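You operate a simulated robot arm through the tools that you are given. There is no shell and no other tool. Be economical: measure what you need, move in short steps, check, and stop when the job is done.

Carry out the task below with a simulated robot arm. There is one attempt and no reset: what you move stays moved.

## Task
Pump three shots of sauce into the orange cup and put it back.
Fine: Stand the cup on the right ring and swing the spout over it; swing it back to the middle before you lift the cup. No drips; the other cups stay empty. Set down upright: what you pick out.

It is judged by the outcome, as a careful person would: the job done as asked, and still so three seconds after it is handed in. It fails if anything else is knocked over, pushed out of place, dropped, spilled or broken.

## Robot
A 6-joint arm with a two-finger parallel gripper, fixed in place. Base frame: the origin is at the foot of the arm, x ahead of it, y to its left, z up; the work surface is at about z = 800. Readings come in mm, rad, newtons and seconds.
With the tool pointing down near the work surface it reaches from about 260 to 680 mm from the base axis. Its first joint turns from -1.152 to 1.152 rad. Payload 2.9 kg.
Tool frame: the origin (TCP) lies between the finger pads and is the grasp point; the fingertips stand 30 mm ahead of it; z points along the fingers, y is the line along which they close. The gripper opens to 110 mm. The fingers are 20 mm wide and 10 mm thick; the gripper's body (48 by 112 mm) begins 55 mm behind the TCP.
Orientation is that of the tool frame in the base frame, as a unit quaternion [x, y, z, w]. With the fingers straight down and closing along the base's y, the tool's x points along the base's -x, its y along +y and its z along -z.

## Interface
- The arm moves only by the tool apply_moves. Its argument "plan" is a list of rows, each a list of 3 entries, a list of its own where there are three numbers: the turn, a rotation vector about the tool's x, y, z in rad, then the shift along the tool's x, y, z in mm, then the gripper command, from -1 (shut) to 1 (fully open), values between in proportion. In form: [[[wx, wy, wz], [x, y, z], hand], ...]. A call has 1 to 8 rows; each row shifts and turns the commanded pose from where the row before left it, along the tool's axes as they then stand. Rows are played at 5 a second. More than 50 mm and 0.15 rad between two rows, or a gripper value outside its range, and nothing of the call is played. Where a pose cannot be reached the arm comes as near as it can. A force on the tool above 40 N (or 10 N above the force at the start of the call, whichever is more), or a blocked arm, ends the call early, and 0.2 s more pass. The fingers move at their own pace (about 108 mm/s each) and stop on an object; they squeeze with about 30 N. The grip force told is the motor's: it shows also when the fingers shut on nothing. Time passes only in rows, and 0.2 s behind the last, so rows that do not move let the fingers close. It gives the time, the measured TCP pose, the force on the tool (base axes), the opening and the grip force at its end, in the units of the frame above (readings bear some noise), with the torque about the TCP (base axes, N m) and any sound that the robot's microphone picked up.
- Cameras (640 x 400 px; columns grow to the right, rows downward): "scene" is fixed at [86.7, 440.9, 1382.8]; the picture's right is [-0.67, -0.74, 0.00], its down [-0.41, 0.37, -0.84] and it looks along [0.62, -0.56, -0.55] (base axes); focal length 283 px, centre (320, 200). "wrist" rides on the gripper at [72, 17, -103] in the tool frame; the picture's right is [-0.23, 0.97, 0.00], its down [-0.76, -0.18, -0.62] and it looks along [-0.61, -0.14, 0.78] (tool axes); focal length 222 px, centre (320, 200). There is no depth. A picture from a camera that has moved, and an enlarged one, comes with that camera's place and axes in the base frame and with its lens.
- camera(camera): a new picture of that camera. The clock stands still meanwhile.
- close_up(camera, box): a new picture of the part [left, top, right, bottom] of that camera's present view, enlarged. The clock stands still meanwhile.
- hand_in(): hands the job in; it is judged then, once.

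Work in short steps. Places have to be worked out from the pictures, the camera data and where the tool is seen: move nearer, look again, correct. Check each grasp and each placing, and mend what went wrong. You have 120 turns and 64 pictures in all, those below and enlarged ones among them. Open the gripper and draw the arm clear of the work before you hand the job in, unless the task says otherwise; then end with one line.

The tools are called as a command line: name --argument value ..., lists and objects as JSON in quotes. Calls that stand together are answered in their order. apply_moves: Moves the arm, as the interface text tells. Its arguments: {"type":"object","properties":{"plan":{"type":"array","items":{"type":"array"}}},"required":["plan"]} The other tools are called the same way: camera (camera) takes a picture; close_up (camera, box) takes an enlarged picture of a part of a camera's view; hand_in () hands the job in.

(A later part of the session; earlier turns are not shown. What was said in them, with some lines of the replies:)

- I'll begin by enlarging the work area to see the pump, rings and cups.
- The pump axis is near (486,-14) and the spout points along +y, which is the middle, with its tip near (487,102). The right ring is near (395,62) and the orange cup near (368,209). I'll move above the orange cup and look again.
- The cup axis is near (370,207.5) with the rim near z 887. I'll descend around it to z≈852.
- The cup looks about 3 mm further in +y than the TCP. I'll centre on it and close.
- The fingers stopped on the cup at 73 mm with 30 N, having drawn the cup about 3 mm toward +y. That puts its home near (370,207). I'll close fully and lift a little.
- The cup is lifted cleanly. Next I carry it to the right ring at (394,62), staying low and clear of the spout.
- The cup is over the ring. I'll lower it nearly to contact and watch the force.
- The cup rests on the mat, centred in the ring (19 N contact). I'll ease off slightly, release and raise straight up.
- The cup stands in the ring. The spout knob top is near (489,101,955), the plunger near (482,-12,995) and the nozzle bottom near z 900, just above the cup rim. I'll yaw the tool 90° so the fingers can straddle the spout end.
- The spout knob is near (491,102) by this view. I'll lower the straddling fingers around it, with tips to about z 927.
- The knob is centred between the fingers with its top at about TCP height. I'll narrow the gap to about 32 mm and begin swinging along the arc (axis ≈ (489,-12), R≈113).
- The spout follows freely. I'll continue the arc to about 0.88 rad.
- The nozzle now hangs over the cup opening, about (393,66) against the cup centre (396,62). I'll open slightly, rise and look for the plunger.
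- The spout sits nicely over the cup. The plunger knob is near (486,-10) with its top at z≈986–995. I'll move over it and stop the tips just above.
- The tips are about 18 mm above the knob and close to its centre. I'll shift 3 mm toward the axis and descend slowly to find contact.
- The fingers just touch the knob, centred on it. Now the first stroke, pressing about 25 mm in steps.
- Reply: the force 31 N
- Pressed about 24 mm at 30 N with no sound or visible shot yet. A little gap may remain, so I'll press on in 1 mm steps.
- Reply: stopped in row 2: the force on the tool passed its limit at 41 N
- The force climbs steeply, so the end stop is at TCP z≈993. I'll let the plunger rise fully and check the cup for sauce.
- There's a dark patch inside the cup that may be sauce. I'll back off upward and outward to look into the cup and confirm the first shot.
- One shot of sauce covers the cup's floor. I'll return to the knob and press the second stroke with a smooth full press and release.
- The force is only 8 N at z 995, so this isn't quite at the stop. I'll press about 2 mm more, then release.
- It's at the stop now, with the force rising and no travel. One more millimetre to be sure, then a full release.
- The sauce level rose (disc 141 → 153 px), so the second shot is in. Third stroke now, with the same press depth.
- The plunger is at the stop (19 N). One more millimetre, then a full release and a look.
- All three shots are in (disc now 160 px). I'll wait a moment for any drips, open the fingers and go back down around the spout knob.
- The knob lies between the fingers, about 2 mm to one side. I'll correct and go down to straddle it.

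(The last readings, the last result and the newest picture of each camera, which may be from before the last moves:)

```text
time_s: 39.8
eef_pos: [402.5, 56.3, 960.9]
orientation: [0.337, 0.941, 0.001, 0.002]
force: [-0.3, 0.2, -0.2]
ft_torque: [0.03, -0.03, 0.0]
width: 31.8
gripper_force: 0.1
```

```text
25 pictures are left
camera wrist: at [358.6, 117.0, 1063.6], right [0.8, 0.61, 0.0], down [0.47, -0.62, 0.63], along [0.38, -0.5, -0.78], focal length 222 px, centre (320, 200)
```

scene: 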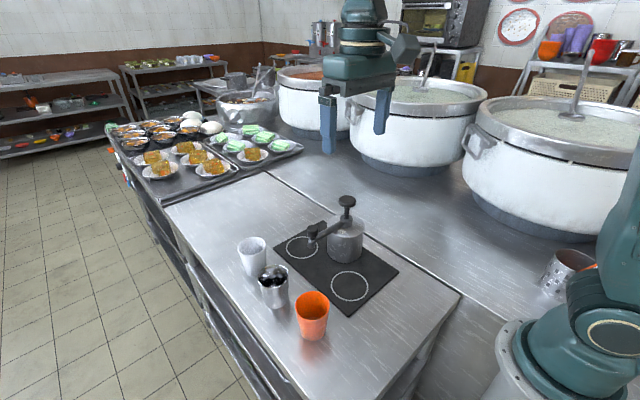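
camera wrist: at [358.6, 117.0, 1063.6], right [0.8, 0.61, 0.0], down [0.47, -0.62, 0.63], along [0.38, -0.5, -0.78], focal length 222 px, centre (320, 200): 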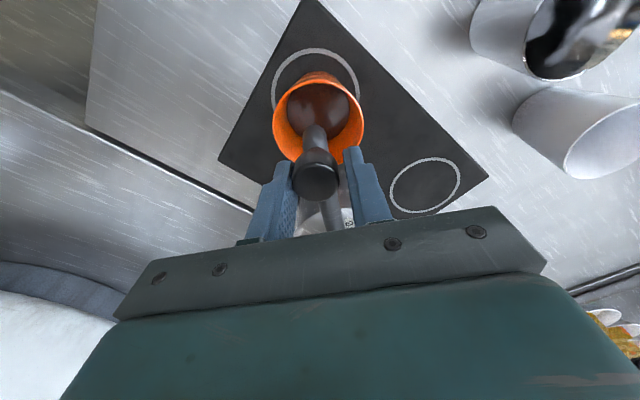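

I'll swing the spout back along the arc to the middle, adding a little for finger slack.

apply_moves --plan '[[[0, 0, 0.116], [-0.76, 13.1, 0], -0.42], [[0, 0, 0.116], [-0.76, 13.1, 0], -0.42], [[0, 0, 0.116], [-0.76, 13.1, 0], -0.42], [[0, 0, 0.116], [-0.76, 13.1, 0], -0.42], [[0, 0, 0.116], [-0.76, 13.1, 0], -0.42], [[0, 0, 0.116], [-0.76, 13.1, 0], -0.42], [[0, 0, 0.116], [-0.76, 13.1, 0], -0.42], [[0, 0, 0.116], [-0.76, 13.1, 0], -0.42]]'

camera --camera "wrist"

close_up --camera "scene" --box '[250, 180, 410, 320]'

```text
time_s: 41.6
eef_pos: [494.9, 97.7, 960.8]
orientation: [0.725, 0.689, 0.001, 0.001]
force: [0.4, -0.2, -0.6]
ft_torque: [-0.02, 0.05, 0.0]
width: 32.0
gripper_force: 0.4
```

```text
24 pictures are left
camera wrist: at [516.5, 170.0, 1063.3], right [0.96, -0.28, 0.0], down [-0.22, -0.75, 0.62], along [-0.17, -0.6, -0.78], focal length 222 px, centre (320, 200)
```

wrist: 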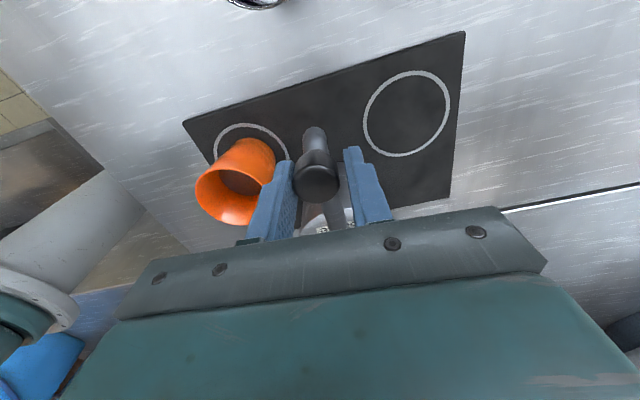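

```text
2.86 times, centred on (330, 250) of scene
camera zoom: at [86.7, 440.9, 1382.8], right [-0.67, -0.74, 0.0], down [-0.41, 0.37, -0.84], along [0.62, -0.56, -0.55], focal length 808 px, centre (291, 57)
```

zoom: 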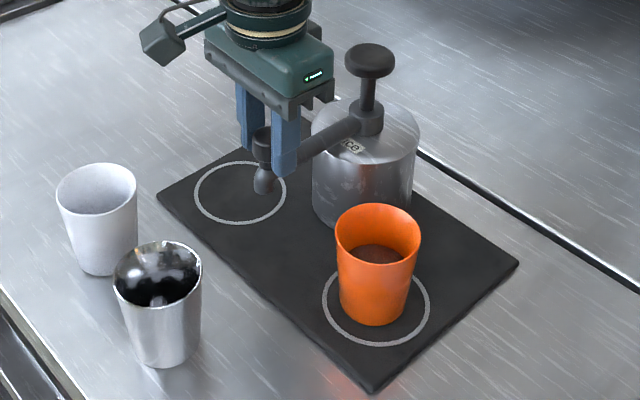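

The nozzle is back to within about 2 mm of its original middle position and no drips are visible. I'll open, rise clear, then move over the cup and undo the yaw.

apply_moves --plan '[[[0, 0, 0], [0, 0, 0], 0], [[0, 0, 0], [0, 0, -40], 0], [[0, 0, 0], [0, 0, -40], 0], [[0, 0, 0], [0, 0, -30], 0.5], [[0, 0, 0], [-14, -32.5, 0], 0.9], [[0, 0, 0], [-14, -32.5, 0], 0.9], [[0, 0, 0], [-13.3, -32.5, 0], 0.9], [[0, 0, -0.1475], [0, 0, 0], 0.9]]'

apply_moves --plan '[[[0, 0, -0.1475], [0, 0, 0], 0.9], [[0, 0, -0.1475], [0, 0, 0], 0.9], [[0, 0, -0.1475], [0, 0, 0], 0.9], [[0, 0, -0.1475], [0, 0, 0], 0.9], [[0, 0, -0.1475], [0, 0, 0], 0.9], [[0, 0, -0.1475], [0, 0, 0], 0.9], [[0, 0, -0.1475], [0, 0, 0], 0.9], [[0, 0, -0.1475], [0, 0, 0], 0.9]]'

apply_moves --plan '[[[0, 0, -0.1475], [0, 0, 0], 0.9], [[0, 0, -0.1475], [0, 0, 0], 0.9], [[0, 0, 0], [0, 0, 0], 0.9]]'

camera --camera "wrist"

```text
time_s: 43.4
eef_pos: [395.5, 61.2, 1071.2]
orientation: [0.671, 0.742, 0.001, 0.001]
force: [0.2, 0.3, 0.7]
ft_torque: [0.01, 0.0, 0.01]
width: 104.4
gripper_force: 0.1
```

```text
time_s: 45.2
eef_pos: [394.7, 61.5, 1070.3]
orientation: [0.144, 0.99, 0.0, 0.003]
force: [-0.4, 0.3, 0.0]
ft_torque: [0.01, -0.03, -0.03]
width: 104.4
gripper_force: 0.1
```

```text
time_s: 46.0
eef_pos: [395.2, 60.1, 1070.4]
orientation: [-0.003, 1.0, 0.0, 0.004]
force: [0.2, 0.1, 0.9]
ft_torque: [0.01, -0.01, -0.03]
width: 104.6
gripper_force: 0.0
```

```text
22 pictures are left
camera wrist: at [324.3, 78.3, 1172.7], right [0.22, 0.98, 0.0], down [0.76, -0.17, 0.63], along [0.61, -0.14, -0.78], focal length 222 px, centre (320, 200)
```

wrist: 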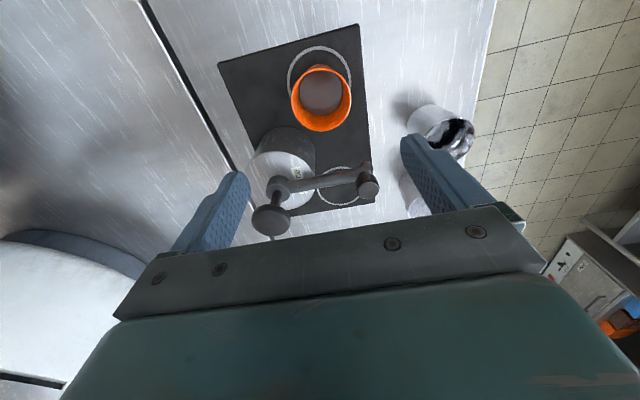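

The spout is back in the middle with the cup below the open fingers. I'll trim the tiny tilt and descend to the grasp height.

apply_moves --plan '[[[0, 0.008, 0.006], [0, 0, 0], 0.9], [[0, 0, 0], [0, 0, 45], 0.9], [[0, 0, 0], [0, 0, 45], 0.9], [[0, 0, 0], [0, 0, 40], 0.9], [[0, 0, 0], [0, 0, 35], 0.9], [[0, 0, 0], [0, 0, 30], 0.9], [[0, 0, 0], [0, 0, 17], 0.9], [[0, 0, 0], [0, 0, 0], 0.9]]'

camera --camera "wrist"

```text
time_s: 47.8
eef_pos: [395.1, 63.3, 857.0]
orientation: [0.001, 1.0, 0.0, -0.002]
force: [-0.1, -0.5, 0.0]
ft_torque: [0.02, 0.0, 0.04]
width: 104.2
gripper_force: 0.1
```

```text
21 pictures are left
camera wrist: at [324.5, 80.5, 960.1], right [0.23, 0.97, 0.0], down [0.76, -0.18, 0.62], along [0.6, -0.14, -0.78], focal length 222 px, centre (320, 200)
```

wrist: 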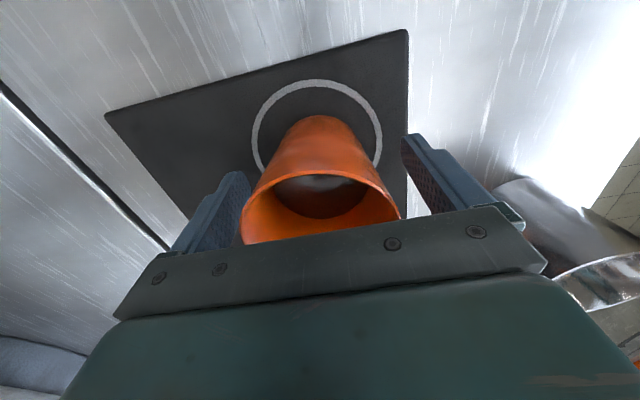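

Well centred. I'll close gently, then lift a few centimetres smoothly.

apply_moves --plan '[[[0, 0, 0], [0, 0, 0], 0.4], [[0, 0, 0], [0, 0, 0], 0.2], [[0, 0, 0], [0, 0, 0], -0.2], [[0, 0, 0], [0, 0, -5], -0.2], [[0, 0, 0], [0, 0, -10], -0.2], [[0, 0, 0], [0, 0, -10], -0.2], [[0, 0, 0], [0, 0, 0], -0.2]]'

camera --camera "wrist"

close_up --camera "scene" --box '[250, 180, 410, 320]'

```text
time_s: 49.4
eef_pos: [396.6, 62.2, 883.1]
orientation: [0.001, 1.0, 0.001, -0.002]
force: [-0.3, -0.8, -0.6]
ft_torque: [0.01, -0.03, -0.01]
width: 74.0
gripper_force: 30.6
```

```text
20 pictures are left
camera wrist: at [324.9, 79.7, 986.5], right [0.23, 0.97, 0.0], down [0.76, -0.18, 0.62], along [0.6, -0.14, -0.78], focal length 222 px, centre (320, 200)
```

wrist: 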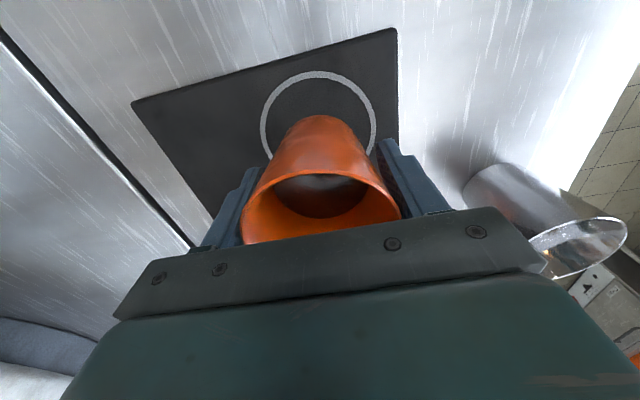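

```text
2.86 times, centred on (330, 250) of scene
camera zoom: at [86.7, 440.9, 1382.8], right [-0.67, -0.74, 0.0], down [-0.41, 0.37, -0.84], along [0.62, -0.56, -0.55], focal length 808 px, centre (291, 57)
```

zoom: 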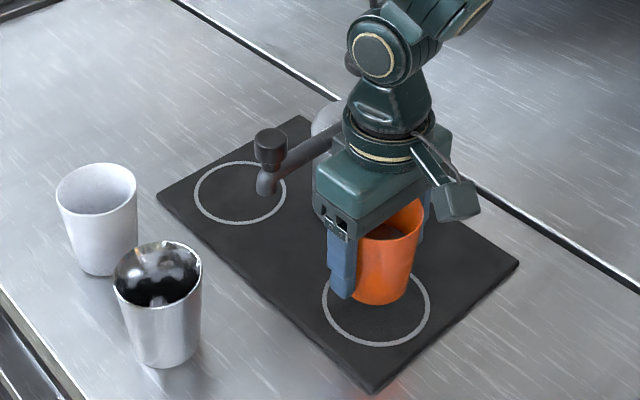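

The cup is held upright. I'll carry it smoothly back to its home near (369.5,207).

apply_moves --plan '[[[0, 0, 0], [1.8, 10, 0], -0.2], [[0, 0, 0], [3.6, 20, 0], -0.2], [[0, 0, 0], [5, 28, 0], -0.2], [[0, 0, 0], [5.2, 29, 0], -0.2], [[0, 0, 0], [5, 28, 0], -0.2], [[0, 0, 0], [3.6, 20, 0], -0.2], [[0, 0, 0], [1.8, 10, 0], -0.2], [[0, 0, 0], [0, 0, 0], -0.2]]'

close_up --camera "scene" --box '[220, 200, 420, 370]'

```text
time_s: 51.2
eef_pos: [369.5, 206.3, 883.4]
orientation: [0.001, 1.0, 0.0, -0.002]
force: [-0.4, -0.3, -1.2]
ft_torque: [-0.02, -0.02, -0.01]
width: 73.8
gripper_force: 30.7
```

```text
2.35 times, centred on (320, 285) of scene
camera zoom: at [86.7, 440.9, 1382.8], right [-0.67, -0.74, 0.0], down [-0.41, 0.37, -0.84], along [0.62, -0.56, -0.55], focal length 666 px, centre (320, 0)
```

zoom: 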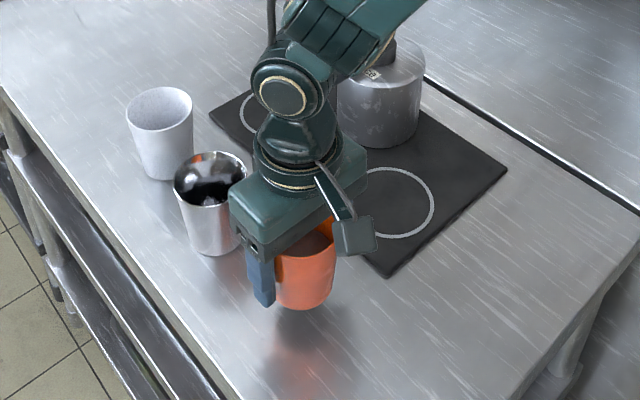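

Now lowering toward table contact, gently at the end.

apply_moves --plan '[[[0, 0, 0], [0, 0, 12], -0.2], [[0, 0, 0], [0, 0, 12], -0.2], [[0, 0, 0], [0, 0, 5], -0.2], [[0, 0, 0], [0, 0, 2], -0.2], [[0, 0, 0], [0, 0, 1], -0.2], [[0, 0, 0], [0, 0, 0], -0.2]]'

```text
time_s: 52.6
eef_pos: [369.1, 206.2, 850.4]
orientation: [0.001, 1.0, 0.0, -0.002]
force: [0.5, -0.3, -0.7]
ft_torque: [0.01, 0.02, 0.0]
width: 73.8
gripper_force: 30.2
```

No contact yet, so I'll lower in 0.7 mm steps.

apply_moves --plan '[[[0, 0, 0], [0, 0, 0.7], -0.2], [[0, 0, 0], [0, 0, 0.7], -0.2], [[0, 0, 0], [0, 0, 0], -0.2]]'

```text
time_s: 53.4
eef_pos: [369.3, 206.2, 849.1]
orientation: [0.002, 1.0, 0.001, -0.002]
force: [0.2, -0.2, -1.8]
ft_torque: [0.05, -0.03, -0.05]
width: 73.8
gripper_force: 30.2
```

apply_moves --plan '[[[0, 0, 0], [0, 0, 0.8], -0.2], [[0, 0, 0], [0, 0, 0.8], -0.2], [[0, 0, 0], [0, 0, 0], -0.2]]'

close_up --camera "scene" --box '[280, 270, 360, 350]'

```text
time_s: 54.2
eef_pos: [369.9, 207.5, 850.3]
orientation: [0.001, 1.0, 0.001, -0.002]
force: [-0.8, -0.6, 8.7]
ft_torque: [0.07, 0.16, -0.05]
width: 73.7
gripper_force: 30.0
```

```text
5.00 times, centred on (320, 310) of scene
camera zoom: at [86.6, 440.8, 1382.8], right [-0.67, -0.74, 0.0], down [-0.41, 0.37, -0.84], along [0.62, -0.56, -0.55], focal length 1414 px, centre (320, -350)
```

zoom: 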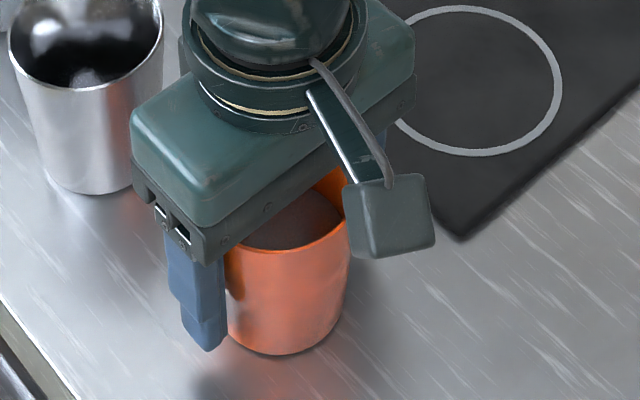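

Contact on the table (9 N) and the cup is upright. I'll release and rise straight up.

apply_moves --plan '[[[0, 0, 0], [0, 0, -0.5], -0.2], [[0, 0, 0], [0, 0, 0], 0.9], [[0, 0, 0], [0, 0, 0], 0.9], [[0, 0, 0], [0, 0, -25], 0.9], [[0, 0, 0], [0, 0, -45], 0.9], [[0, 0, 0], [0, 0, -45], 0.9], [[0, 0, 0], [0, 0, -45], 0.9], [[0, 0, 0], [0, 0, -45], 0.9]]'

apply_moves --plan '[[[0, 0, 0], [0, -20, -40], 0.9], [[0, 0, 0], [0, -30, -40], 0.9], [[0, 0, 0], [0, -30, -30], 0.9], [[0, 0, 0], [0, 0, 0], 0.9]]'

close_up --camera "scene" --box '[220, 180, 420, 350]'

close_up --camera "wrist" --box '[220, 20, 440, 200]'

```text
time_s: 56.0
eef_pos: [369.5, 209.1, 1053.5]
orientation: [0.002, 1.0, 0.001, -0.002]
force: [-1.2, 0.4, 0.2]
ft_torque: [0.04, 0.01, -0.01]
width: 104.2
gripper_force: 0.0
```

```text
time_s: 57.0
eef_pos: [370.5, 126.5, 1166.0]
orientation: [0.001, 1.0, 0.0, -0.001]
force: [1.3, 0.2, -0.5]
ft_torque: [0.02, -0.02, -0.04]
width: 104.4
gripper_force: 0.0
```

```text
2.35 times, centred on (320, 265) of scene
camera zoom: at [86.7, 440.8, 1382.8], right [-0.67, -0.74, 0.0], down [-0.41, 0.37, -0.84], along [0.62, -0.56, -0.55], focal length 666 px, centre (320, 47)
```

zoom: 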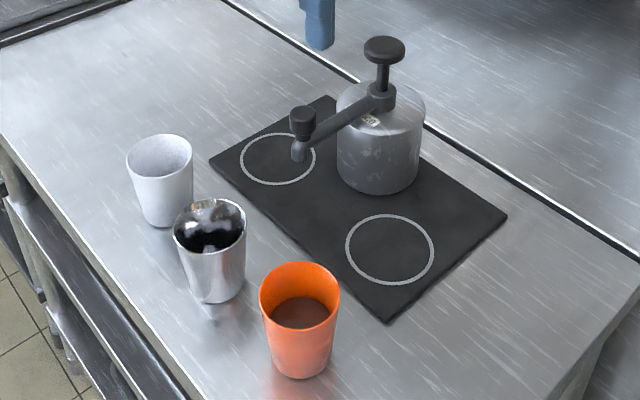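

```text
2.22 times, centred on (330, 110) of wrist
camera zoom: at [299.6, 144.2, 1268.3], right [0.23, 0.97, 0.0], down [0.76, -0.18, 0.62], along [0.6, -0.14, -0.78], focal length 494 px, centre (298, 400)
```

zoom: 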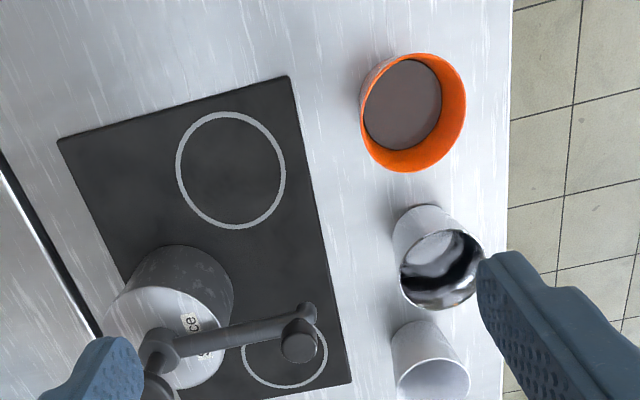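

The cup is back within about 3 mm of its start, upright and holding the sauce. The spout is in the middle, there are no drips, the other cups are untouched and the arm is clear, so I'm handing in.

hand_in

```text
The job is handed in.
```

The orange cup got three shots of sauce on the right ring and is back in its place, upright, with the spout returned to the middle, no drips seen and the other cups still empty.
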